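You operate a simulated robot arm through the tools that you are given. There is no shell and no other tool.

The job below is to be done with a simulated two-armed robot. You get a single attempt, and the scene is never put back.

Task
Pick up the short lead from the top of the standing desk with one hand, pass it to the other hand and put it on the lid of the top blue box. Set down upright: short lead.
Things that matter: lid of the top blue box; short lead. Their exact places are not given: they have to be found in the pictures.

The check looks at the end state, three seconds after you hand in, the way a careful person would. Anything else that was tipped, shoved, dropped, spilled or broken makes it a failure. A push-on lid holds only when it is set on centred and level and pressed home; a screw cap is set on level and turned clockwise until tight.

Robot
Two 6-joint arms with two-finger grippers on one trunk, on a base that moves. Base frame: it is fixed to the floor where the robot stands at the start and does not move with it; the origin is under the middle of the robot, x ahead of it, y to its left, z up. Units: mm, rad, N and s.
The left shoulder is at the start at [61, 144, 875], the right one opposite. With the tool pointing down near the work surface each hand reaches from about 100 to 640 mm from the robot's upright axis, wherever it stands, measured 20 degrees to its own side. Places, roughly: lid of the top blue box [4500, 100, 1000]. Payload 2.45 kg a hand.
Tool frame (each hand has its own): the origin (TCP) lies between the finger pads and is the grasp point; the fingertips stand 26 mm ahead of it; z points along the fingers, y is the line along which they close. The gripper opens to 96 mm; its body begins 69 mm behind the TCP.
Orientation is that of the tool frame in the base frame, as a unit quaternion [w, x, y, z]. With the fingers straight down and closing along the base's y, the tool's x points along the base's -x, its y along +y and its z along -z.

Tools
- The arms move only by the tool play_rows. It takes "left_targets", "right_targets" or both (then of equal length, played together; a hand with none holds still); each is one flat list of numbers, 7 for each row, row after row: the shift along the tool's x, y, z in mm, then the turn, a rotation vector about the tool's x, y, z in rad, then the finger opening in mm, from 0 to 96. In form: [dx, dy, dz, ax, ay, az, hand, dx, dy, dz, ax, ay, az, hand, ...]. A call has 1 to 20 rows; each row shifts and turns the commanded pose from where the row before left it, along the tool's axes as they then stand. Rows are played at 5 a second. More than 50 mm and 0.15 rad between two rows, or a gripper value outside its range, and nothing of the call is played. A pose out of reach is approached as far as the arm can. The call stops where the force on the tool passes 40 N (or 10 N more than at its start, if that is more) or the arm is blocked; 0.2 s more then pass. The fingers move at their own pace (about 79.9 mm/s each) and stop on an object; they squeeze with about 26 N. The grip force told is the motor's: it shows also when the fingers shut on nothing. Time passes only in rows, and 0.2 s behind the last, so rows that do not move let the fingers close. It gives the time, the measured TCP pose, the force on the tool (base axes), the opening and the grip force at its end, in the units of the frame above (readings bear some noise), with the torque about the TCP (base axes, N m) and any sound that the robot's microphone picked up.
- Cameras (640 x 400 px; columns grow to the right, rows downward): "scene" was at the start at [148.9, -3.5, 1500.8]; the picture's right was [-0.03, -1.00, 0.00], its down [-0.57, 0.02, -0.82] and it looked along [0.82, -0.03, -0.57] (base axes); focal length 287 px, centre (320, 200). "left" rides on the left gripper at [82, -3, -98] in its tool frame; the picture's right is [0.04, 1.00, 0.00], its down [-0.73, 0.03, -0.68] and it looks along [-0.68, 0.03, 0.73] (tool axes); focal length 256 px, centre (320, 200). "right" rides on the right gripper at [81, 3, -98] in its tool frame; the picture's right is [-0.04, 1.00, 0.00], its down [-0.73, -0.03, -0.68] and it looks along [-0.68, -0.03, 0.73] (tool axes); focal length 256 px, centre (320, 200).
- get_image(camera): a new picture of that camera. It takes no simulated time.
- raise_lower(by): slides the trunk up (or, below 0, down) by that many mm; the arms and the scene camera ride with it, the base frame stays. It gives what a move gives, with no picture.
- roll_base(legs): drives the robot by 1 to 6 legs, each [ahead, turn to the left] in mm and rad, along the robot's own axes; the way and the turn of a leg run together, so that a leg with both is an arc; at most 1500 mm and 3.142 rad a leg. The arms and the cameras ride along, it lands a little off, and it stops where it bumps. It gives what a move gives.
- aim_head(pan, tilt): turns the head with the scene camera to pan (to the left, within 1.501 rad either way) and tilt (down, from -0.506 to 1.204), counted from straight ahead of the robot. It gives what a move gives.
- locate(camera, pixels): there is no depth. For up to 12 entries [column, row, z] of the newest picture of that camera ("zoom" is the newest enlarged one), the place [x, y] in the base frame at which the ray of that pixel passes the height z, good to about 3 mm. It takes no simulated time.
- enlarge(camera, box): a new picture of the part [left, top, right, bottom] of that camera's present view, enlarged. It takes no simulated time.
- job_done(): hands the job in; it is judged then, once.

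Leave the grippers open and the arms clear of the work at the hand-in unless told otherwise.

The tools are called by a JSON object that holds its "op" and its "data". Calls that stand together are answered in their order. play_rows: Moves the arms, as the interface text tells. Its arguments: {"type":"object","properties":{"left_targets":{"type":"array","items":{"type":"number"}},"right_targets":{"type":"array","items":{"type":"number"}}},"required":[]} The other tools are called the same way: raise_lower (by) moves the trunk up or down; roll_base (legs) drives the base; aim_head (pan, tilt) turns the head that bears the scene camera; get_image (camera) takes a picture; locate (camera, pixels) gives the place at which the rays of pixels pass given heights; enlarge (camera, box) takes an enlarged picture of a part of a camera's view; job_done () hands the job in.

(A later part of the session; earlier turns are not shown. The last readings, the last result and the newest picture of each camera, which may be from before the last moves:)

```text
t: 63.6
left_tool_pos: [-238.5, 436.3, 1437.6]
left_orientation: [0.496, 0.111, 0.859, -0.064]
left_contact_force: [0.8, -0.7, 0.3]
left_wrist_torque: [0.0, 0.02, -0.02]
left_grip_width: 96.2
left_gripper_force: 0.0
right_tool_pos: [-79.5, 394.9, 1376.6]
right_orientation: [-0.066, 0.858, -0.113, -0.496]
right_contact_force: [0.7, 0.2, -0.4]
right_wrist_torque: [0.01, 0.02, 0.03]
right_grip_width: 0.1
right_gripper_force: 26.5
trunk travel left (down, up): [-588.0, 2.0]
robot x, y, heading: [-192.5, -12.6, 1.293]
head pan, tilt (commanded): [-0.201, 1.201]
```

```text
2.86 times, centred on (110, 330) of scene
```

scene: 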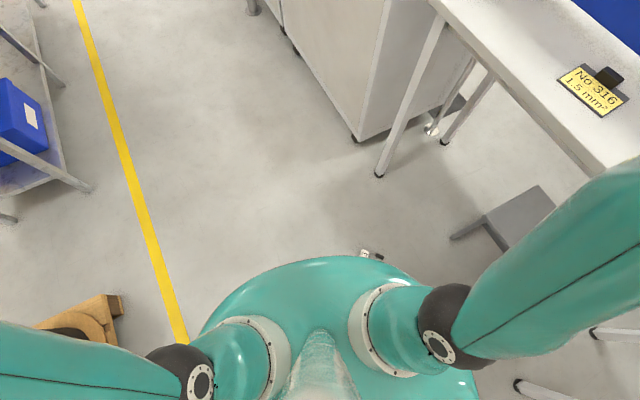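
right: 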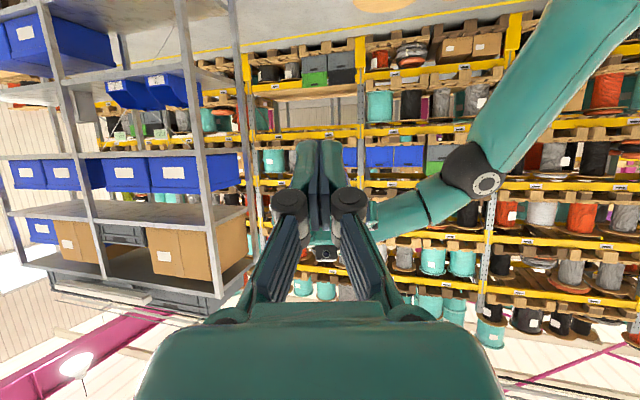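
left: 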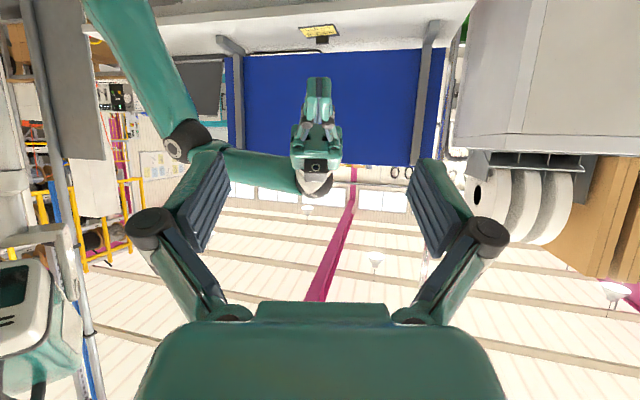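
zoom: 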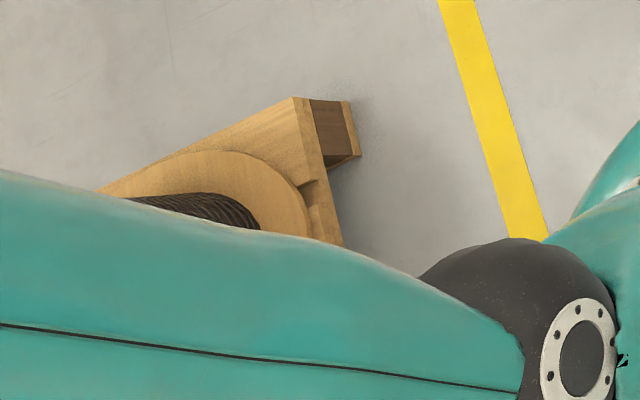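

The lead lies on the floor at about (200, 243), just off my front-right base corner. That corner probably bumped it and stopped the turn. I'll back straight away from it (300 mm along my heading), then look at it fully.

{"op": "roll_base", "data": {"legs": [[-300, 0]]}}

{"op": "aim_head", "data": {"pan": -0.4, "tilt": 0.95}}

{"op": "get_image", "data": {"camera": "scene"}}

```text
t: 65.7
left_tool_pos: [-317.8, 146.9, 1437.4]
left_orientation: [0.496, 0.115, 0.858, -0.065]
left_contact_force: [0.3, 0.7, 0.4]
left_wrist_torque: [0.04, -0.02, 0.06]
left_grip_width: 95.9
left_gripper_force: 0.1
right_tool_pos: [-159.4, 104.1, 1375.4]
right_orientation: [-0.067, 0.858, -0.115, -0.496]
right_contact_force: [0.4, -0.4, 0.3]
right_wrist_torque: [-0.01, -0.02, -0.06]
right_grip_width: 0.0
right_gripper_force: 25.9
trunk travel left (down, up): [-588.0, 2.0]
robot x, y, heading: [-274.1, -299.1, 1.289]
head pan, tilt (commanded): [-0.201, 1.201]
```

```text
t: 66.5
left_tool_pos: [-316.8, 149.2, 1436.7]
left_orientation: [0.496, 0.115, 0.858, -0.066]
left_contact_force: [-0.2, -0.3, -0.7]
left_wrist_torque: [0.0, 0.0, -0.01]
left_grip_width: 96.1
left_gripper_force: 0.0
right_tool_pos: [-159.2, 104.7, 1376.0]
right_orientation: [-0.067, 0.858, -0.116, -0.496]
right_contact_force: [-0.5, 0.1, 0.6]
right_wrist_torque: [0.0, 0.01, 0.03]
right_grip_width: 0.0
right_gripper_force: 26.3
trunk travel left (down, up): [-588.0, 2.0]
robot x, y, heading: [-277.2, -303.8, 1.285]
head pan, tilt (commanded): [-0.4, 0.949]
```

```text
taken
```

scene: 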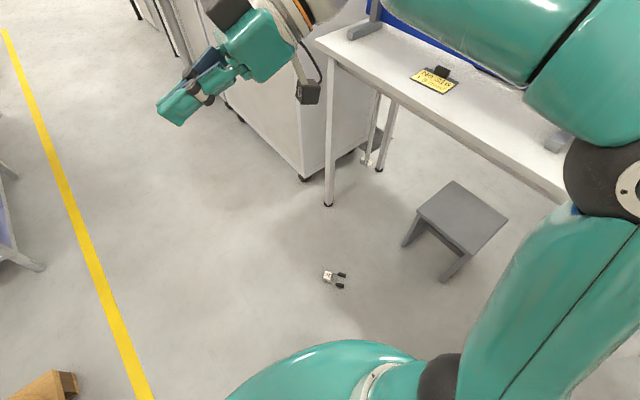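

The lead is fully visible at (333, 278) on the floor, lying flat. I'll enlarge it and locate it.

{"op": "enlarge", "data": {"camera": "scene", "box": [300, 255, 370, 300]}}

{"op": "locate", "data": {"camera": "scene", "pixels": [[328, 277, 15], [341, 274, 10], [340, 286, 10], [405, 247, 0], [443, 281, 0], [328, 206, 0], [303, 180, 0]]}}

```text
8.89 times, centred on (335, 278) of scene
```

zoom: 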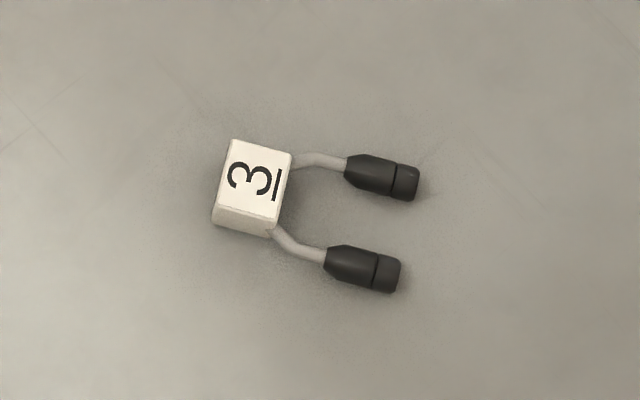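

```text
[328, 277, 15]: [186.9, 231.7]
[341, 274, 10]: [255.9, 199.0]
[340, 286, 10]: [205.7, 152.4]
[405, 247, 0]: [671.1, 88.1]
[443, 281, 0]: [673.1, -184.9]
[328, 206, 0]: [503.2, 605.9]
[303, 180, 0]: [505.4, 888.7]
```

The lead lies flat with its front "3" face up, block at about (187, 232), and the plugs pointing along (0.61, −0.79). I'll pick it up from the floor with the right hand, this time with pads centred on the whole block for a firmer grip. First I'll spread the arms apart, then swing the right hand from right-lean to left-lean (about 40°) and open it.

{"op": "play_rows", "data": {"left_targets": [28, 0, -18.5, 0, 0, 0, 96, 28, 0, -18.5, 0, 0, 0, 96, 28, 0, -18.5, 0, 0, 0, 96, 28, 0, -18.5, 0, 0, 0, 96], "right_targets": [31.8, 0, -25, 0, 0, 0, 60, 31.8, 0, -25, 0, 0, 0, 96, 31.8, 0, -25, 0, 0, 0, 96, 31.8, 0, -25, 0, 0, 0, 96]}}

{"op": "play_rows", "data": {"right_targets": [0, 0, 0, 0, 0.1454, 0, 96, 0, 0, 0, 0, 0.1454, 0, 96, 0, 0, 0, 0, 0.1454, 0, 96, 0, 0, 0, 0, 0.1454, 0, 96, 0, 0, 0, 0, 0.1454, 0, 96, 0, 0, 0, 0, 0.1454, 0, 96, 0, 0, 0, 0, 0.1454, 0, 96, 0, 0, 0, 0, 0.1454, 0, 96, 0, 0, 0, 0, 0.1454, 0, 96, 0, 0, 0, 0, 0.1454, 0, 96, 0, 0, 0, 0, 0.1454, 0, 96, 0, 0, 0, 0, 0.1454, 0, 96, 0, 0, 0, 0, 0, 0, 96]}}

{"op": "get_image", "data": {"camera": "scene"}}

```text
t: 67.5
left_tool_pos: [-421.3, 175.6, 1368.6]
left_orientation: [0.495, 0.114, 0.859, -0.065]
left_contact_force: [0.3, -0.1, 0.3]
left_wrist_torque: [0.02, 0.01, -0.01]
left_grip_width: 96.0
left_gripper_force: 0.1
left hand out of reach, approached as far as the arm can: row 4
right_tool_pos: [-14.4, 65.1, 1313.9]
right_orientation: [-0.067, 0.858, -0.116, -0.497]
right_contact_force: [0.5, 0.9, 0.1]
right_wrist_torque: [0.02, 0.02, 0.01]
right_grip_width: 95.8
right_gripper_force: 0.1
trunk travel left (down, up): [-588.0, 2.0]
robot x, y, heading: [-275.2, -302.7, 1.287]
head pan, tilt (commanded): [-0.4, 0.949]
```

```text
t: 70.3
left_tool_pos: [-422.4, 173.9, 1368.0]
left_orientation: [0.496, 0.115, 0.858, -0.065]
left_contact_force: [-0.4, -0.6, 0.0]
left_wrist_torque: [0.02, 0.0, 0.0]
left_grip_width: 95.9
left_gripper_force: 0.0
right_tool_pos: [-5.2, 59.6, 1291.5]
right_orientation: [0.043, 0.932, -0.126, 0.338]
right_contact_force: [0.0, -0.4, -0.5]
right_wrist_torque: [0.01, -0.04, 0.0]
right_grip_width: 95.9
right_gripper_force: 0.0
right hand out of reach, approached as far as the arm can: row 11, 12
trunk travel left (down, up): [-588.0, 2.0]
robot x, y, heading: [-274.5, -302.5, 1.285]
head pan, tilt (commanded): [-0.4, 0.949]
```

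```text
taken
```

scene: 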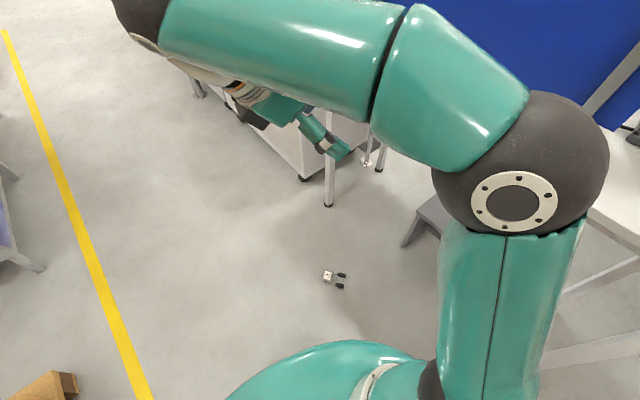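

The right hand is now left-leaning: its z axis points right and down at 40°, and it closes along forward. Next I'll reposition the base: turn left 0.385, drive 304 mm, then turn right 1.013, so the lead ends up about 545 mm ahead and slightly to my right.

{"op": "roll_base", "data": {"legs": [[0, 0.385], [304, 0]]}}

{"op": "aim_head", "data": {"pan": -0.8, "tilt": 0.95}}

{"op": "get_image", "data": {"camera": "scene"}}

```text
t: 73.6
left_tool_pos: [-615.9, 387.9, 1366.7]
left_orientation: [0.499, -0.05, 0.864, 0.03]
left_contact_force: [-0.6, -0.2, -0.6]
left_wrist_torque: [0.02, -0.03, -0.01]
left_grip_width: 96.0
left_gripper_force: 0.1
right_tool_pos: [-186.7, 435.6, 1290.2]
right_orientation: [-0.02, 0.938, 0.051, 0.341]
right_contact_force: [-1.0, 0.1, -1.0]
right_wrist_torque: [-0.06, 0.01, 0.0]
right_grip_width: 95.9
right_gripper_force: 0.1
trunk travel left (down, up): [-588.0, 2.0]
robot x, y, heading: [-300.7, 1.6, 1.664]
head pan, tilt (commanded): [-0.4, 0.949]
```

```text
t: 74.5
left_tool_pos: [-614.9, 387.4, 1368.3]
left_orientation: [0.499, -0.049, 0.865, 0.029]
left_contact_force: [0.2, -0.6, 0.2]
left_wrist_torque: [-0.02, 0.0, -0.04]
left_grip_width: 95.8
left_gripper_force: 0.0
right_tool_pos: [-186.9, 434.5, 1291.2]
right_orientation: [-0.02, 0.939, 0.052, 0.34]
right_contact_force: [0.6, -0.8, -0.4]
right_wrist_torque: [0.0, -0.02, 0.03]
right_grip_width: 96.0
right_gripper_force: 0.0
trunk travel left (down, up): [-588.0, 2.0]
robot x, y, heading: [-299.5, -2.4, 1.665]
head pan, tilt (commanded): [-0.799, 0.949]
```

```text
taken
```

scene: 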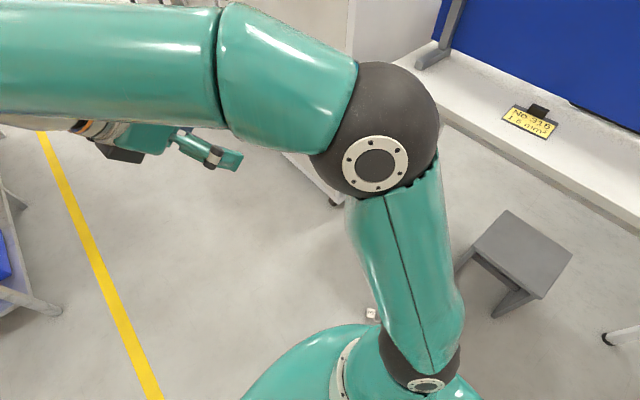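

{"op": "roll_base", "data": {"legs": [[0, -1.008]]}}

{"op": "aim_head", "data": {"pan": -0.1, "tilt": 1.0}}

{"op": "get_image", "data": {"camera": "scene"}}

```text
t: 77.7
left_tool_pos: [-153.6, 475.9, 1366.5]
left_orientation: [0.454, 0.362, 0.787, -0.208]
left_contact_force: [0.0, 0.2, -0.8]
left_wrist_torque: [0.01, -0.03, 0.0]
left_grip_width: 96.0
left_gripper_force: 0.1
right_tool_pos: [124.6, 146.5, 1291.0]
right_orientation: [0.142, 0.853, -0.396, 0.31]
right_contact_force: [-0.9, 0.6, 0.1]
right_wrist_torque: [0.0, 0.03, -0.01]
right_grip_width: 96.1
right_gripper_force: 0.1
trunk travel left (down, up): [-588.0, 2.0]
robot x, y, heading: [-319.1, 31.1, 0.69]
head pan, tilt (commanded): [-0.799, 0.949]
```

```text
t: 78.8
left_tool_pos: [-152.7, 475.3, 1369.6]
left_orientation: [0.455, 0.363, 0.786, -0.209]
left_contact_force: [1.6, 1.0, 0.4]
left_wrist_torque: [0.03, 0.02, 0.0]
left_grip_width: 96.1
left_gripper_force: 0.0
right_tool_pos: [126.0, 145.5, 1290.7]
right_orientation: [0.142, 0.853, -0.397, 0.309]
right_contact_force: [-0.5, -0.8, -0.4]
right_wrist_torque: [-0.02, 0.03, -0.01]
right_grip_width: 96.1
right_gripper_force: 0.1
trunk travel left (down, up): [-588.0, 2.0]
robot x, y, heading: [-324.2, 24.8, 0.685]
head pan, tilt (commanded): [-0.099, 1.0]
```

```text
taken
```

scene: 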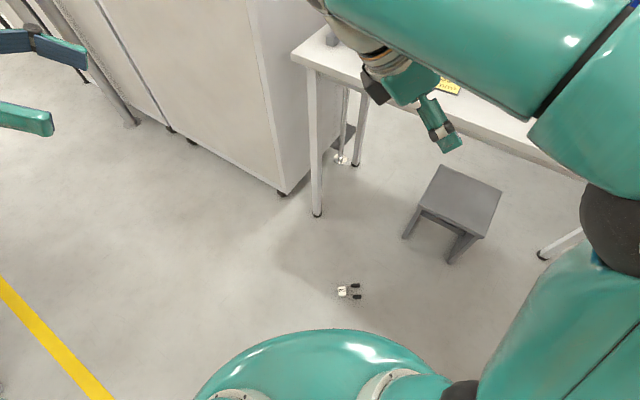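

The lead is in front of me at (347, 291). I'll enlarge it to get its exact place and orientation.

{"op": "enlarge", "data": {"camera": "scene", "box": [318, 275, 382, 307]}}

```text
10.00 times, centred on (350, 291) of scene
```

zoom: 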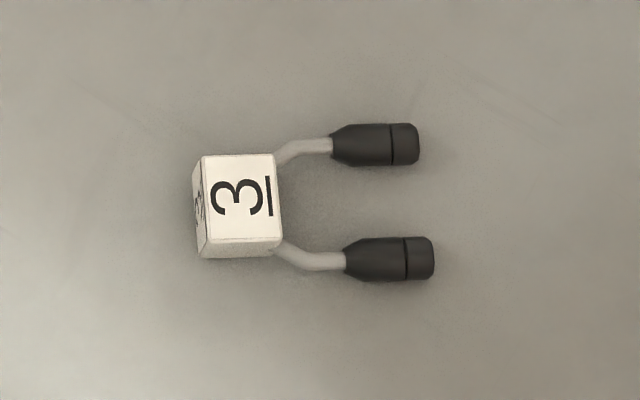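

{"op": "locate", "data": {"camera": "zoom", "pixels": [[203, 157, 33], [273, 153, 33], [282, 238, 33], [208, 243, 33], [418, 143, 10], [433, 257, 10], [335, 145, 10], [346, 260, 10], [242, 198, 33]]}}

```text
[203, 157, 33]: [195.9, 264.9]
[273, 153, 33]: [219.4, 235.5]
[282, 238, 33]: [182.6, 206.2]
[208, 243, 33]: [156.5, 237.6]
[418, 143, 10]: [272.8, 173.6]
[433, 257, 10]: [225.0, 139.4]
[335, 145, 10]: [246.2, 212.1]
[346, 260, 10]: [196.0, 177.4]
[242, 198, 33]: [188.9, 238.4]
```

The block centre is at (188.6, 236), its long axis at angle 0.63 rad, height about 33 mm. I'll lower the trunk 540 mm so the arm can reach the floor.

{"op": "raise_lower", "data": {"by": -540}}

{"op": "aim_head", "data": {"pan": -0.1, "tilt": 0.75}}

{"op": "get_image", "data": {"camera": "scene"}}

```text
refused: -540 is not a number from -400 to 400
```

```text
t: 79.5
left_tool_pos: [-153.5, 475.8, 1368.1]
left_orientation: [0.454, 0.363, 0.786, -0.208]
left_contact_force: [0.0, 0.1, 0.1]
left_wrist_torque: [0.0, 0.0, 0.01]
left_grip_width: 96.1
left_gripper_force: 0.0
right_tool_pos: [124.8, 147.4, 1292.1]
right_orientation: [0.142, 0.853, -0.396, 0.309]
right_contact_force: [-0.4, -0.1, -0.2]
right_wrist_torque: [0.01, 0.0, 0.0]
right_grip_width: 95.7
right_gripper_force: 0.0
trunk travel left (down, up): [-588.0, 2.0]
robot x, y, heading: [-321.9, 28.9, 0.693]
head pan, tilt (commanded): [-0.099, 0.75]
```

```text
taken
```

scene: 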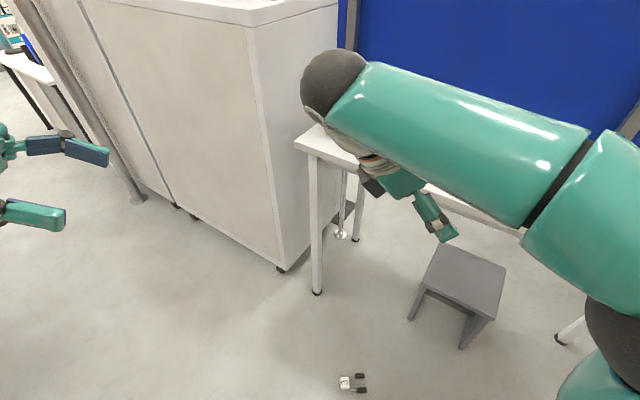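

The trunk moves at most 400 mm per call, so I'll lower it in two steps.

{"op": "raise_lower", "data": {"by": -300}}

{"op": "raise_lower", "data": {"by": -250}}

{"op": "get_image", "data": {"camera": "scene"}}

{"op": "get_image", "data": {"camera": "right"}}

```text
t: 82.5
left_tool_pos: [-152.8, 475.2, 1069.1]
left_orientation: [0.455, 0.363, 0.786, -0.209]
left_contact_force: [0.0, 0.0, 0.0]
left_wrist_torque: [0.0, 0.0, 0.01]
left_grip_width: 96.1
left_gripper_force: 0.1
right_tool_pos: [124.9, 145.3, 991.5]
right_orientation: [0.142, 0.853, -0.396, 0.31]
right_contact_force: [0.7, 0.0, 0.5]
right_wrist_torque: [0.02, -0.02, -0.02]
right_grip_width: 96.1
right_gripper_force: 0.0
trunk travel left (down, up): [-288.0, 302.0]
robot x, y, heading: [-321.8, 29.9, 0.688]
head pan, tilt (commanded): [-0.099, 0.75]
```

```text
t: 85.1
left_tool_pos: [-154.2, 476.2, 819.1]
left_orientation: [0.455, 0.363, 0.786, -0.209]
left_contact_force: [1.1, -0.4, -0.8]
left_wrist_torque: [0.0, 0.01, -0.03]
left_grip_width: 96.2
left_gripper_force: 0.1
right_tool_pos: [126.3, 145.7, 742.7]
right_orientation: [0.142, 0.853, -0.395, 0.311]
right_contact_force: [0.7, -0.5, 0.7]
right_wrist_torque: [0.01, 0.01, 0.01]
right_grip_width: 96.0
right_gripper_force: 0.0
trunk travel left (down, up): [-38.0, 552.0]
robot x, y, heading: [-324.3, 23.9, 0.691]
head pan, tilt (commanded): [-0.099, 0.75]
```

```text
taken
```

scene: 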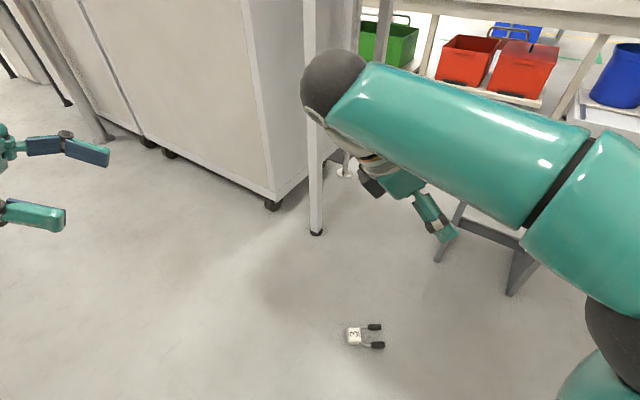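

```text
taken
```

right: 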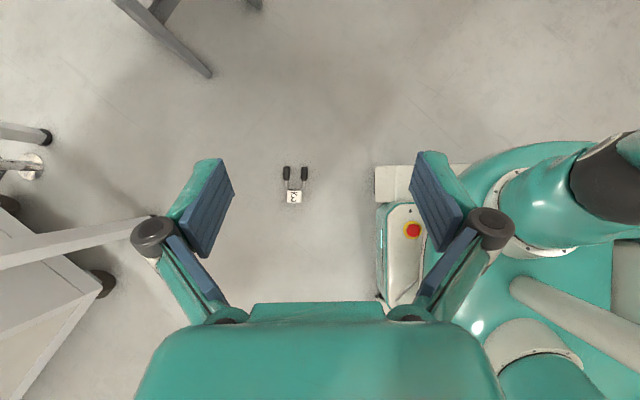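

The lead is in view of the right camera at (295, 185), clear of the base. I'll apply the −0.07 yaw correction and descend most of the way toward the pre-grasp point in steps.

{"op": "play_rows", "data": {"right_targets": [0, 0, 0, -0.045, 0, 0.054, 96, -35.1, -7.4, 29.7, 0, 0, 0, 96, -35.1, -7.4, 29.7, 0, 0, 0, 96, -35.1, -7.4, 29.7, 0, 0, 0, 96, -35.1, -7.4, 29.7, 0, 0, 0, 96, -35.1, -7.4, 29.7, 0, 0, 0, 96, -35.1, -7.4, 29.7, 0, 0, 0, 96, -35.1, -7.4, 29.7, 0, 0, 0, 96, -35.1, -7.4, 29.7, 0, 0, 0, 96, 0, 0, 0, 0, 0, 0, 96]}}

{"op": "get_image", "data": {"camera": "right"}}

{"op": "get_image", "data": {"camera": "scene"}}

```text
t: 87.3
left_tool_pos: [-152.9, 476.3, 818.7]
left_orientation: [0.453, 0.363, 0.787, -0.208]
left_contact_force: [0.7, 0.1, 0.6]
left_wrist_torque: [0.02, -0.01, -0.01]
left_grip_width: 95.9
left_gripper_force: 0.2
right_tool_pos: [136.1, 234.0, 378.5]
right_orientation: [0.153, 0.838, -0.426, 0.304]
right_contact_force: [0.3, -0.2, 0.0]
right_wrist_torque: [0.06, -0.01, 0.02]
right_grip_width: 96.1
right_gripper_force: 0.2
trunk travel left (down, up): [-38.0, 552.0]
robot x, y, heading: [-319.1, 31.0, 0.692]
head pan, tilt (commanded): [-0.099, 0.75]
```

```text
taken
```

right: 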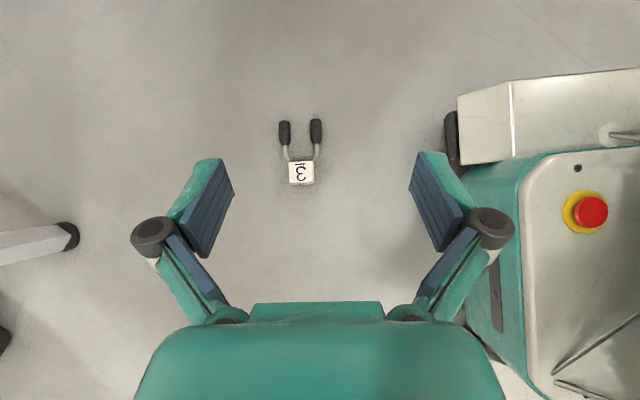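

```text
taken
```

scene: 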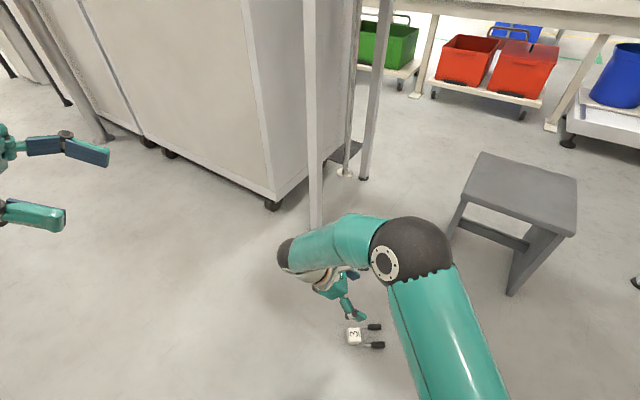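

Good: the lead is at (301, 172) in the right view. I'll continue down to the pre-grasp point at about (144, 297, 110), 100 mm back along the approach.

{"op": "play_rows", "data": {"right_targets": [-34.6, -7.1, 29.3, 0, 0, 0, 96, -34.6, -7.1, 29.3, 0, 0, 0, 96, -34.6, -7.1, 29.3, 0, 0, 0, 96, -34.6, -7.1, 29.3, 0, 0, 0, 96, -34.6, -7.1, 29.3, 0, 0, 0, 96, -34.6, -7.1, 29.3, 0, 0, 0, 96, 0, 0, 0, 0, 0, 0, 96, 0, 0, 0, 0, 0, 0, 96]}}

{"op": "get_image", "data": {"camera": "right"}}

{"op": "get_image", "data": {"camera": "scene"}}

```text
t: 89.1
left_tool_pos: [-153.6, 476.2, 819.7]
left_orientation: [0.454, 0.363, 0.786, -0.209]
left_contact_force: [0.6, -0.1, 0.5]
left_wrist_torque: [-0.04, 0.01, -0.01]
left_grip_width: 95.8
left_gripper_force: 0.0
right_tool_pos: [143.9, 297.5, 109.8]
right_orientation: [0.153, 0.839, -0.425, 0.304]
right_contact_force: [0.9, 0.1, 0.8]
right_wrist_torque: [-0.03, -0.01, 0.02]
right_grip_width: 95.8
right_gripper_force: 0.0
trunk travel left (down, up): [-38.0, 552.0]
robot x, y, heading: [-322.6, 29.2, 0.69]
head pan, tilt (commanded): [-0.099, 0.75]
```

```text
taken
```

right: 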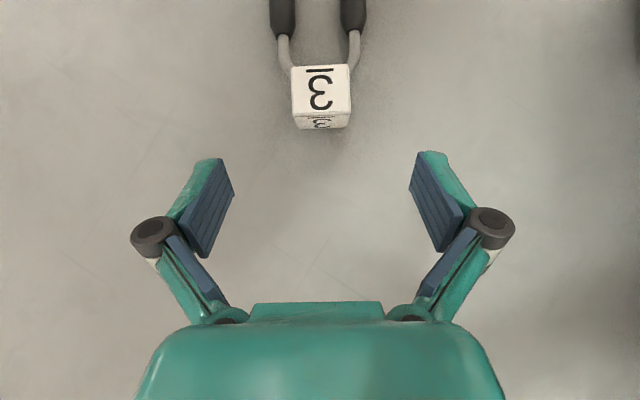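

```text
taken
```

scene: 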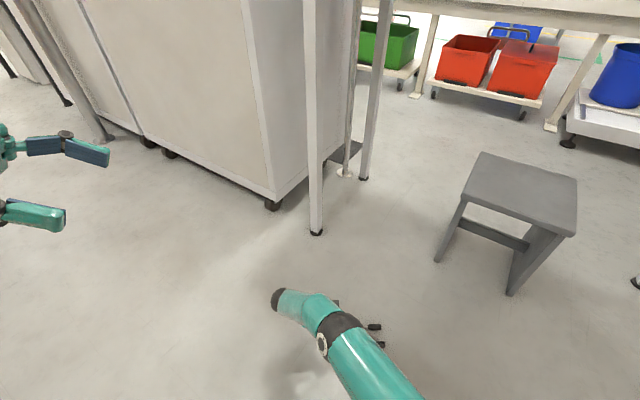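

{"op": "enlarge", "data": {"camera": "right", "box": [250, 0, 400, 140]}}

```text
2.86 times, centred on (325, 70) of right
```

zoom: 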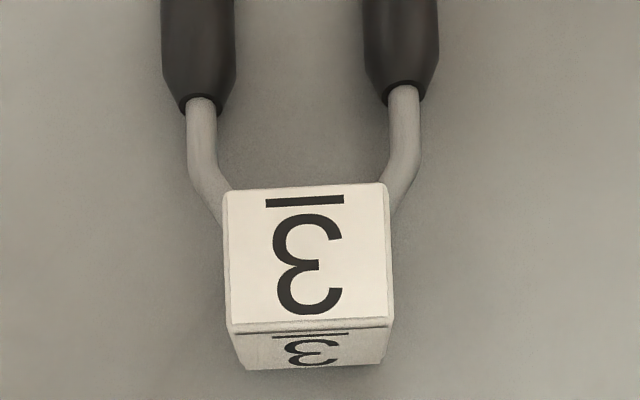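

{"op": "locate", "data": {"camera": "zoom", "pixels": [[222, 192, 33], [387, 184, 33], [391, 320, 33], [231, 332, 33], [306, 258, 33], [200, 105, 10], [404, 92, 10]]}}

```text
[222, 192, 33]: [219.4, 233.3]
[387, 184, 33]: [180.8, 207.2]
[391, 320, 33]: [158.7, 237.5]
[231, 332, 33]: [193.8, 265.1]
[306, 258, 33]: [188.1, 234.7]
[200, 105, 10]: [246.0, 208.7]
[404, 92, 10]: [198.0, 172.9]
```

The block centre is confirmed at (188.2, 235.8) and the alignment is within 1 mm. I'll advance about 97 mm along the approach with a −3 mm tool‑x shift, so the pads stay off the wire roots, then check.

{"op": "play_rows", "data": {"right_targets": [-1, 0.7, 32.5, 0, 0, 0, 96, -1, 0, 32.5, 0, 0, 0, 96, -1, 0, 32.4, 0, 0, 0, 96, 0, 0, 0, 0, 0, 0, 90, 0, 0, 0, 0, 0, 0, 70, 0, 0, 0, 0, 0, 0, 62]}}

{"op": "get_image", "data": {"camera": "right"}}

{"op": "enlarge", "data": {"camera": "scene", "box": [240, 260, 440, 390]}}

```text
t: 90.5
left_tool_pos: [-152.6, 477.1, 819.8]
left_orientation: [0.455, 0.363, 0.786, -0.209]
left_contact_force: [0.9, -0.9, -0.7]
left_wrist_torque: [-0.02, -0.03, -0.03]
left_grip_width: 95.9
left_gripper_force: 0.1
right_tool_pos: [175.7, 247.5, 37.0]
right_orientation: [0.152, 0.839, -0.426, 0.304]
right_contact_force: [0.1, -0.1, 0.3]
right_wrist_torque: [-0.04, -0.01, 0.01]
right_grip_width: 61.9
right_gripper_force: 0.0
trunk travel left (down, up): [-38.0, 552.0]
robot x, y, heading: [-327.3, 31.7, 0.693]
head pan, tilt (commanded): [-0.099, 0.75]
```

```text
taken
```

right: 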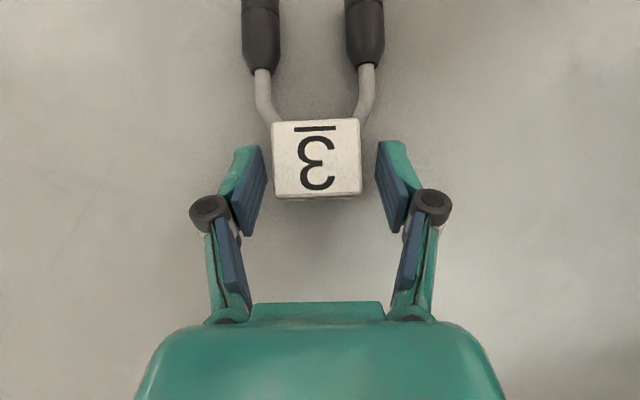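

```text
3.08 times, centred on (340, 325) of scene
```

zoom: 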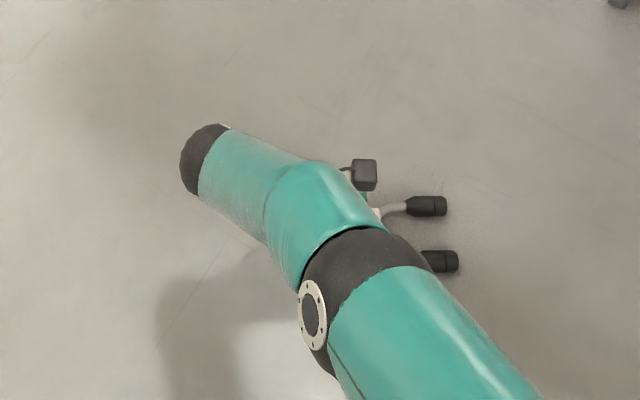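

The block is about 2.5 mm to the left of the finger midline and the hand is about 4 mm high. I'll correct by tool y −2.7 and down 3 mm, then close slowly.

{"op": "play_rows", "data": {"right_targets": [-1.9, -2.7, 2.3, 0, 0, 0, 62, 0, 0, 0, 0, 0, 0, 58, 0, 0, 0, 0, 0, 0, 55, 0, 0, 0, 0, 0, 0, 52, 0, 0, 0, 0, 0, 0, 50, 0, 0, 0, 0, 0, 0, 48, 0, 0, 0, 0, 0, 0, 46, 0, 0, 0, 0, 0, 0, 44, 0, 0, 0, 0, 0, 0, 42, 0, 0, 0, 0, 0, 0, 35, 0, 0, 0, 0, 0, 0, 20, 0, 0, 0, 0, 0, 0, 0, 0, 0, 0, 0, 0, 0, 0]}}

{"op": "get_image", "data": {"camera": "right"}}

```text
t: 93.3
left_tool_pos: [-153.4, 477.7, 818.7]
left_orientation: [0.455, 0.363, 0.786, -0.209]
left_contact_force: [0.0, 0.0, -0.4]
left_wrist_torque: [-0.02, -0.02, 0.02]
left_grip_width: 95.9
left_gripper_force: 0.0
right_tool_pos: [179.0, 246.2, 35.8]
right_orientation: [0.151, 0.839, -0.426, 0.305]
right_contact_force: [0.7, 0.4, 1.2]
right_wrist_torque: [-0.16, 0.01, 0.05]
right_grip_width: 45.5
right_gripper_force: 26.0
right hand out of reach, approached as far as the arm can: row 1
trunk travel left (down, up): [-38.0, 552.0]
robot x, y, heading: [-326.3, 25.3, 0.687]
head pan, tilt (commanded): [-0.099, 0.75]
```

```text
taken
```

right: 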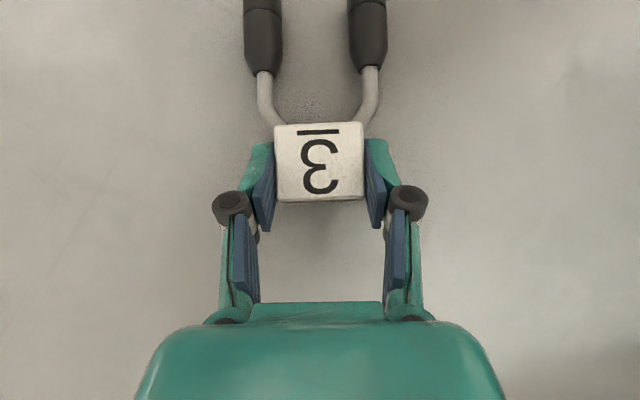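

Gripped at 45.5 mm with 26 N. I'll lift 40 mm and check.

{"op": "play_rows", "data": {"right_targets": [12.8, 0, -15.3, 0, 0, 0, 0, 12.8, 0, -15.3, 0, 0, 0, 0, 0, 0, 0, 0, 0, 0, 0, 0, 0, 0, 0, 0, 0, 0]}}

{"op": "get_image", "data": {"camera": "right"}}

{"op": "enlarge", "data": {"camera": "scene", "box": [240, 240, 440, 390]}}

```text
t: 94.3
left_tool_pos: [-153.1, 476.8, 818.5]
left_orientation: [0.455, 0.362, 0.787, -0.208]
left_contact_force: [-0.8, 0.3, 0.0]
left_wrist_torque: [-0.03, 0.02, 0.03]
left_grip_width: 95.8
left_gripper_force: 0.0
right_tool_pos: [177.9, 245.8, 74.0]
right_orientation: [0.153, 0.839, -0.425, 0.304]
right_contact_force: [0.1, -0.2, -1.5]
right_wrist_torque: [0.05, 0.07, -0.02]
right_grip_width: 45.5
right_gripper_force: 26.3
trunk travel left (down, up): [-38.0, 552.0]
robot x, y, heading: [-322.7, 25.7, 0.691]
head pan, tilt (commanded): [-0.099, 0.75]
```

```text
taken
```

right: 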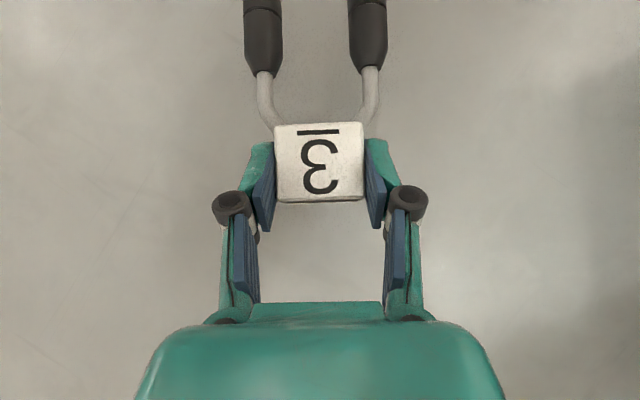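

```text
2.67 times, centred on (340, 315) of scene
```

zoom: 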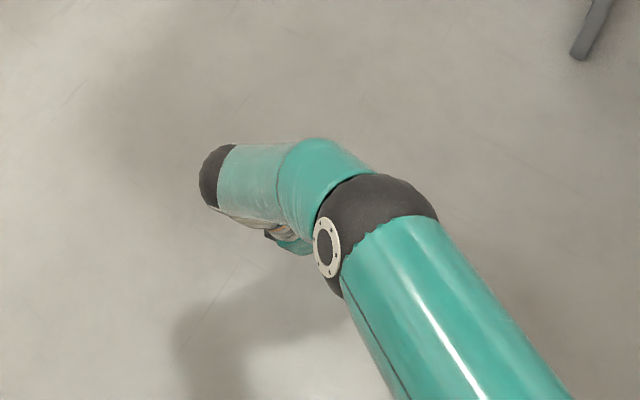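

The hold is firm and the in-hand pose unchanged. I'll lift 250 mm and rotate the hand −90° about tool y so the lead is upright, plugs down.

{"op": "play_rows", "data": {"right_targets": [26.9, 0, -32.2, 0, 0, 0, 0, 26.9, 0, -32.2, 0, 0, 0, 0, 26.9, 0, -32.2, 0, 0, 0, 0, 26.9, 0, -32.2, 0, 0, 0, 0, 26.9, 0, -32.2, 0, 0, 0, 0, 26.9, 0, -32.2, 0, 0, 0, 0, 0, 0, 0, 0, -0.1428, 0, 0, 0, 0, 0, 0, -0.1428, 0, 0, 0, 0, 0, 0, -0.1428, 0, 0, 0, 0, 0, 0, -0.1428, 0, 0, 0, 0, 0, 0, -0.1428, 0, 0, 0, 0, 0, 0, -0.1428, 0, 0, 0, 0, 0, 0, -0.1428, 0, 0, 0, 0, 0, 0, -0.1428, 0, 0, 0, 0, 0, 0, -0.1428, 0, 0, 0, 0, 0, 0, -0.1428, 0, 0, 0, 0, 0, 0, -0.1428, 0, 0]}}

{"op": "get_image", "data": {"camera": "right"}}

{"op": "get_image", "data": {"camera": "scene"}}

```text
t: 97.9
left_tool_pos: [-153.2, 476.7, 818.4]
left_orientation: [0.454, 0.362, 0.787, -0.208]
left_contact_force: [-1.1, 0.0, 0.1]
left_wrist_torque: [-0.01, -0.01, 0.06]
left_grip_width: 96.1
left_gripper_force: 0.1
right_tool_pos: [179.9, 243.5, 327.4]
right_orientation: [-0.194, 0.807, -0.41, -0.378]
right_contact_force: [-0.3, 0.6, -0.5]
right_wrist_torque: [0.02, -0.06, 0.0]
right_grip_width: 45.7
right_gripper_force: 26.0
trunk travel left (down, up): [-38.0, 552.0]
robot x, y, heading: [-321.9, 26.9, 0.687]
head pan, tilt (commanded): [-0.099, 0.75]
```

```text
taken
```

right: 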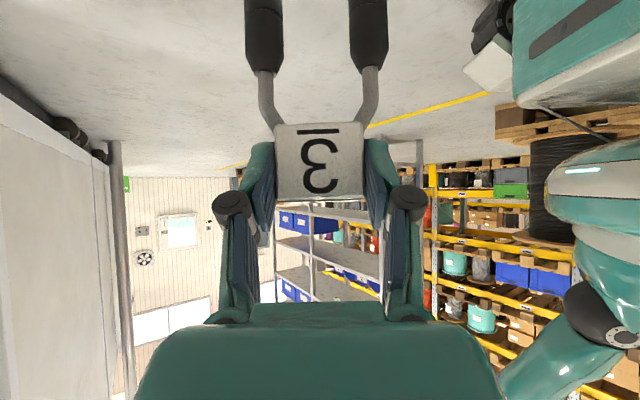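

```text
taken
```

scene: 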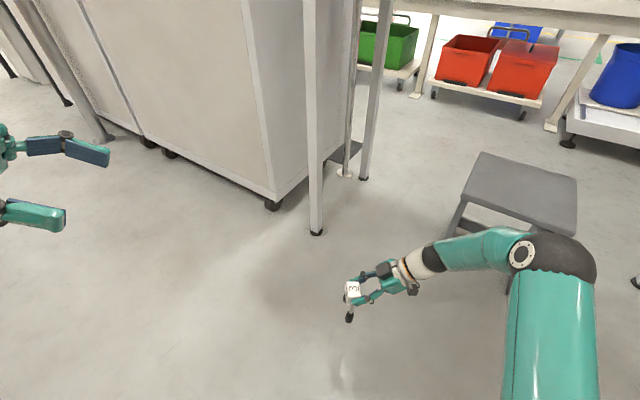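

The lead is upright in the right hand with a solid, centred grip. I'll enlarge the scene view to check how vertical the lead really is.

{"op": "enlarge", "data": {"camera": "scene", "box": [320, 255, 420, 330]}}

{"op": "get_image", "data": {"camera": "left"}}

```text
5.33 times, centred on (370, 292) of scene
```

zoom: 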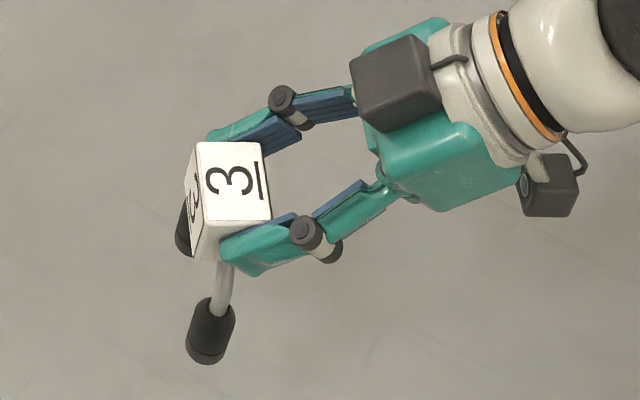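

```text
taken
```

left: 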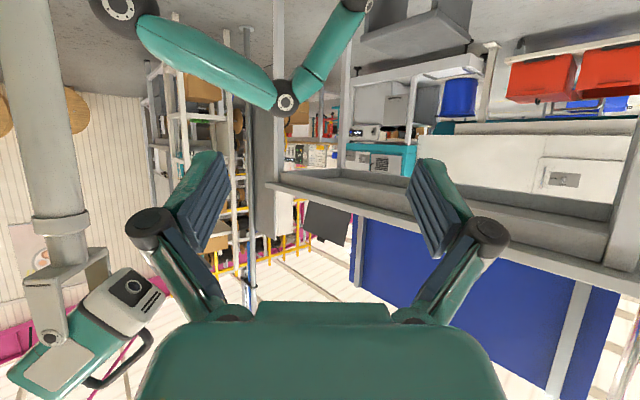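

In this view the near plug leans left more than a true vertical would. The lead was lying with its plugs touching the floor, so it's gripped with about 0.1 rad of tilt. I'll raise the hand toward camera height, near the robot, to measure the tilt accurately and correct it.

{"op": "play_rows", "data": {"right_targets": [-32.7, 11.8, -28, 0, 0, 0, 0, -32.7, 11.8, -28, 0, 0, 0, 0, -32.7, 11.8, -28, 0, 0, 0, 0, -32.7, 11.8, -28, 0, 0, 0, 0, -32.7, 11.8, -28, 0, 0, 0, 0, -32.7, 11.8, -28, 0, 0, 0, 0, -32.7, 11.8, -28, 0, 0, 0, 0, -32.7, 11.8, -28, 0, 0, 0, 0, -32.7, 11.8, -28, 0, 0, 0, 0, -32.7, 11.8, -28, 0, 0, 0, 0, 0, 0, 0, 0, 0, 0, 0]}}

{"op": "aim_head", "data": {"pan": -0.3, "tilt": 0.5}}

{"op": "get_image", "data": {"camera": "scene"}}

```text
t: 100.3
left_tool_pos: [-153.5, 476.3, 818.3]
left_orientation: [0.454, 0.364, 0.786, -0.209]
left_contact_force: [-0.7, 0.3, 0.3]
left_wrist_torque: [-0.03, 0.02, -0.03]
left_grip_width: 95.9
left_gripper_force: 0.1
right_tool_pos: [85.2, 168.6, 755.4]
right_orientation: [-0.193, 0.808, -0.41, -0.376]
right_contact_force: [0.6, -0.2, -1.9]
right_wrist_torque: [-0.01, 0.0, -0.01]
right_grip_width: 45.7
right_gripper_force: 26.1
trunk travel left (down, up): [-38.0, 552.0]
robot x, y, heading: [-324.3, 27.6, 0.688]
head pan, tilt (commanded): [-0.099, 0.75]
```

```text
t: 101.1
left_tool_pos: [-154.2, 475.6, 819.5]
left_orientation: [0.454, 0.363, 0.786, -0.209]
left_contact_force: [-0.1, -0.3, -0.3]
left_wrist_torque: [-0.01, 0.02, 0.02]
left_grip_width: 96.2
left_gripper_force: 0.1
right_tool_pos: [85.7, 169.5, 755.2]
right_orientation: [-0.193, 0.808, -0.409, -0.378]
right_contact_force: [-0.2, 0.1, -1.6]
right_wrist_torque: [-0.04, -0.06, 0.0]
right_grip_width: 45.7
right_gripper_force: 25.8
trunk travel left (down, up): [-38.0, 552.0]
robot x, y, heading: [-322.7, 28.6, 0.69]
head pan, tilt (commanded): [-0.3, 0.499]
```

```text
taken
```

scene: 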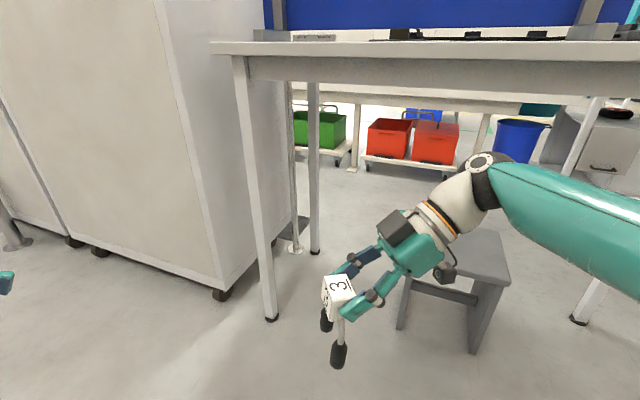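

{"op": "enlarge", "data": {"camera": "scene", "box": [300, 255, 400, 375]}}

{"op": "enlarge", "data": {"camera": "right", "box": [230, 0, 410, 220]}}

```text
3.33 times, centred on (350, 315) of scene
```

zoom: 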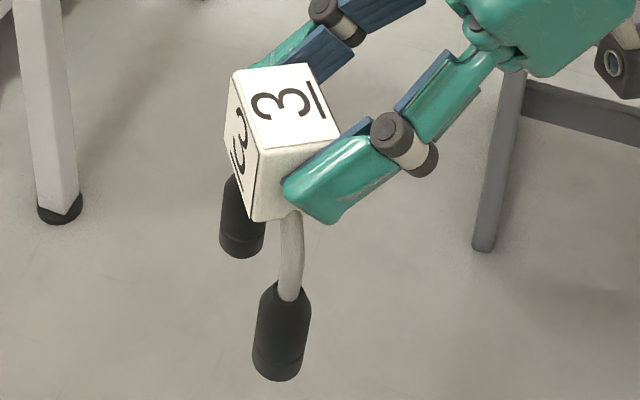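

```text
1.82 times, centred on (320, 110) of right
```

zoom: 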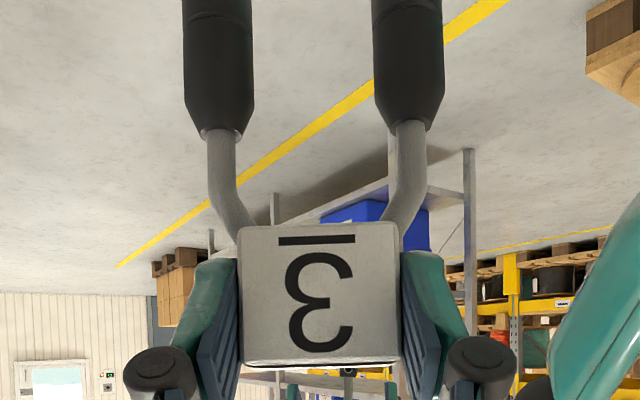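

{"op": "enlarge", "data": {"camera": "scene", "box": [315, 262, 375, 322]}}

{"op": "enlarge", "data": {"camera": "scene", "box": [315, 322, 365, 372]}}

{"op": "enlarge", "data": {"camera": "right", "box": [260, 100, 380, 210]}}

```text
6.67 times, centred on (345, 292) of scene
```

zoom: 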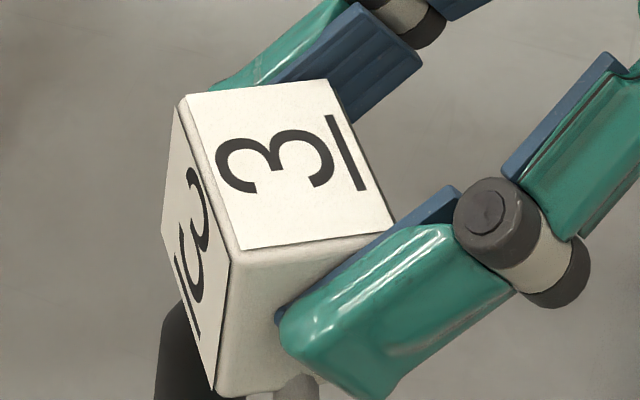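

```text
8.00 times, centred on (340, 347) of scene
```

zoom: 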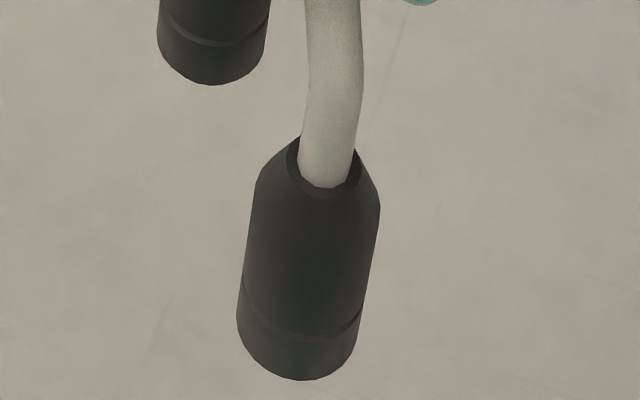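

```text
3.64 times, centred on (320, 155) of right
```

zoom: 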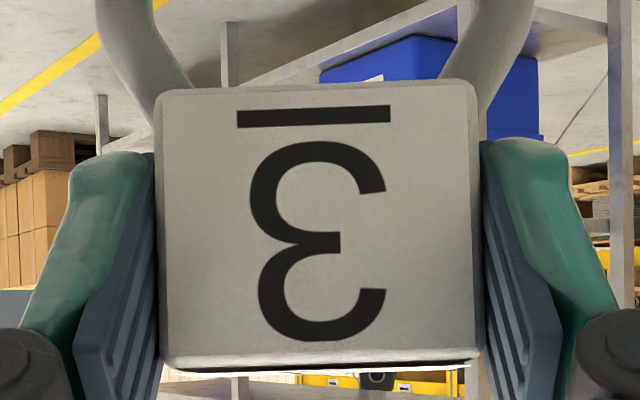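

From the block's vertical edge (scene (331.5, 299.5)→(329, 320.8)) and the plug axis, the lead leans about 0.07 rad with its plugs toward my left. I'll rotate the hand +0.073 about tool y to make the lead truly vertical, and measure again.

{"op": "play_rows", "data": {"right_targets": [0, 0, 0, 0, 0.073, 0, 0, 0, 0, 0, 0, 0, 0, 0, 0, 0, 0, 0, 0, 0, 0]}}

{"op": "enlarge", "data": {"camera": "scene", "box": [315, 262, 375, 322]}}

{"op": "enlarge", "data": {"camera": "scene", "box": [315, 322, 365, 372]}}

```text
t: 101.9
left_tool_pos: [-153.4, 475.8, 818.6]
left_orientation: [0.454, 0.363, 0.786, -0.209]
left_contact_force: [0.5, 0.2, 0.1]
left_wrist_torque: [0.02, 0.05, -0.01]
left_grip_width: 96.1
left_gripper_force: 0.1
right_tool_pos: [85.7, 169.3, 754.3]
right_orientation: [-0.177, 0.822, -0.416, -0.347]
right_contact_force: [-0.1, 0.7, -1.1]
right_wrist_torque: [-0.02, -0.01, -0.01]
right_grip_width: 45.4
right_gripper_force: 26.0
trunk travel left (down, up): [-38.0, 552.0]
robot x, y, heading: [-322.5, 26.3, 0.689]
head pan, tilt (commanded): [-0.3, 0.499]
```

```text
6.67 times, centred on (345, 292) of scene
```

zoom: 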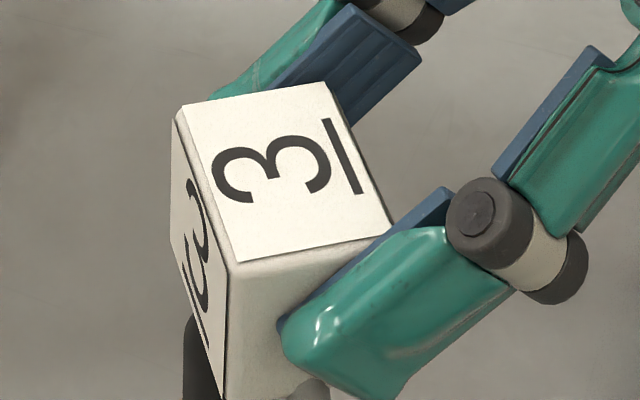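

```text
8.00 times, centred on (340, 347) of scene
```

zoom: 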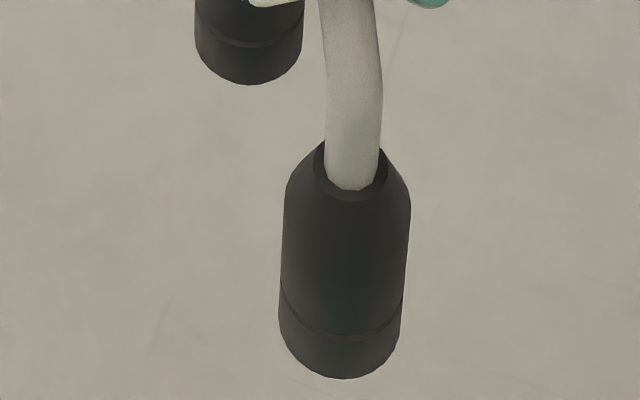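

The lead is now vertical to within about 0.01 rad, with the plug bottoms about 115 mm below the TCP. I'll raise the trunk again in two steps, then test a small turn before driving with it.

{"op": "raise_lower", "data": {"by": 300}}

{"op": "raise_lower", "data": {"by": 250}}

{"op": "get_image", "data": {"camera": "right"}}

{"op": "roll_base", "data": {"legs": [[0, 0.12]]}}

{"op": "get_image", "data": {"camera": "right"}}

```text
t: 104.9
left_tool_pos: [-153.6, 476.6, 1119.5]
left_orientation: [0.454, 0.363, 0.787, -0.208]
left_contact_force: [-0.4, 0.1, -0.9]
left_wrist_torque: [-0.01, 0.0, -0.01]
left_grip_width: 96.0
left_gripper_force: 0.0
right_tool_pos: [86.3, 168.6, 1055.4]
right_orientation: [-0.178, 0.821, -0.416, -0.348]
right_contact_force: [0.0, -0.7, -2.1]
right_wrist_torque: [-0.01, -0.02, 0.04]
right_grip_width: 45.5
right_gripper_force: 26.0
trunk travel left (down, up): [-338.0, 252.0]
robot x, y, heading: [-322.4, 24.4, 0.689]
head pan, tilt (commanded): [-0.3, 0.499]
```

```text
t: 107.5
left_tool_pos: [-153.7, 477.3, 1368.3]
left_orientation: [0.453, 0.364, 0.786, -0.21]
left_contact_force: [0.5, 0.8, 0.3]
left_wrist_torque: [-0.02, -0.01, -0.01]
left_grip_width: 95.8
left_gripper_force: 0.0
right_tool_pos: [86.0, 170.4, 1304.5]
right_orientation: [-0.178, 0.821, -0.415, -0.348]
right_contact_force: [-0.5, -0.8, -1.1]
right_wrist_torque: [-0.03, 0.02, -0.02]
right_grip_width: 45.6
right_gripper_force: 26.0
trunk travel left (down, up): [-588.0, 2.0]
robot x, y, heading: [-322.8, 26.6, 0.69]
head pan, tilt (commanded): [-0.3, 0.499]
```

```text
taken
```

right: 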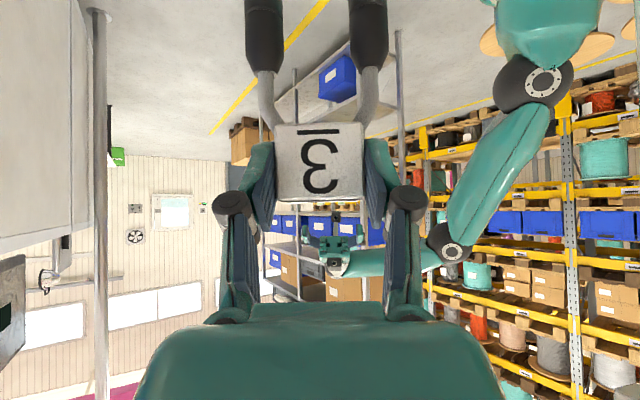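

```text
t: 108.5
left_tool_pos: [-209.1, 494.4, 1368.7]
left_orientation: [0.467, 0.314, 0.807, -0.18]
left_contact_force: [0.7, 0.2, 0.0]
left_wrist_torque: [0.0, -0.01, -0.01]
left_grip_width: 96.1
left_gripper_force: 0.0
right_tool_pos: [65.5, 217.7, 1305.5]
right_orientation: [-0.157, 0.845, -0.364, -0.358]
right_contact_force: [-0.7, -0.2, -1.6]
right_wrist_torque: [-0.02, -0.01, 0.01]
right_grip_width: 45.5
right_gripper_force: 25.8
trunk travel left (down, up): [-588.0, 2.0]
robot x, y, heading: [-319.9, 24.4, 0.812]
head pan, tilt (commanded): [-0.3, 0.499]
```

```text
taken
```

right: 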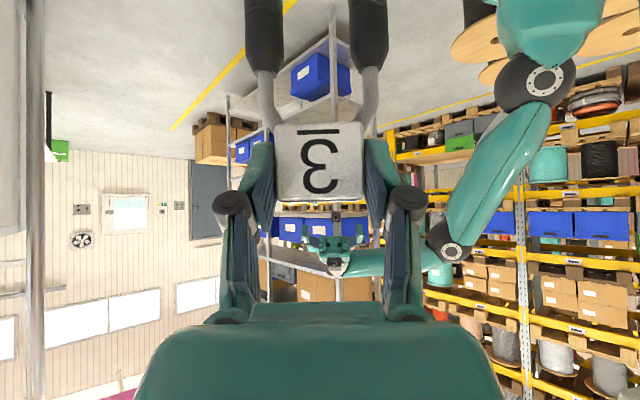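

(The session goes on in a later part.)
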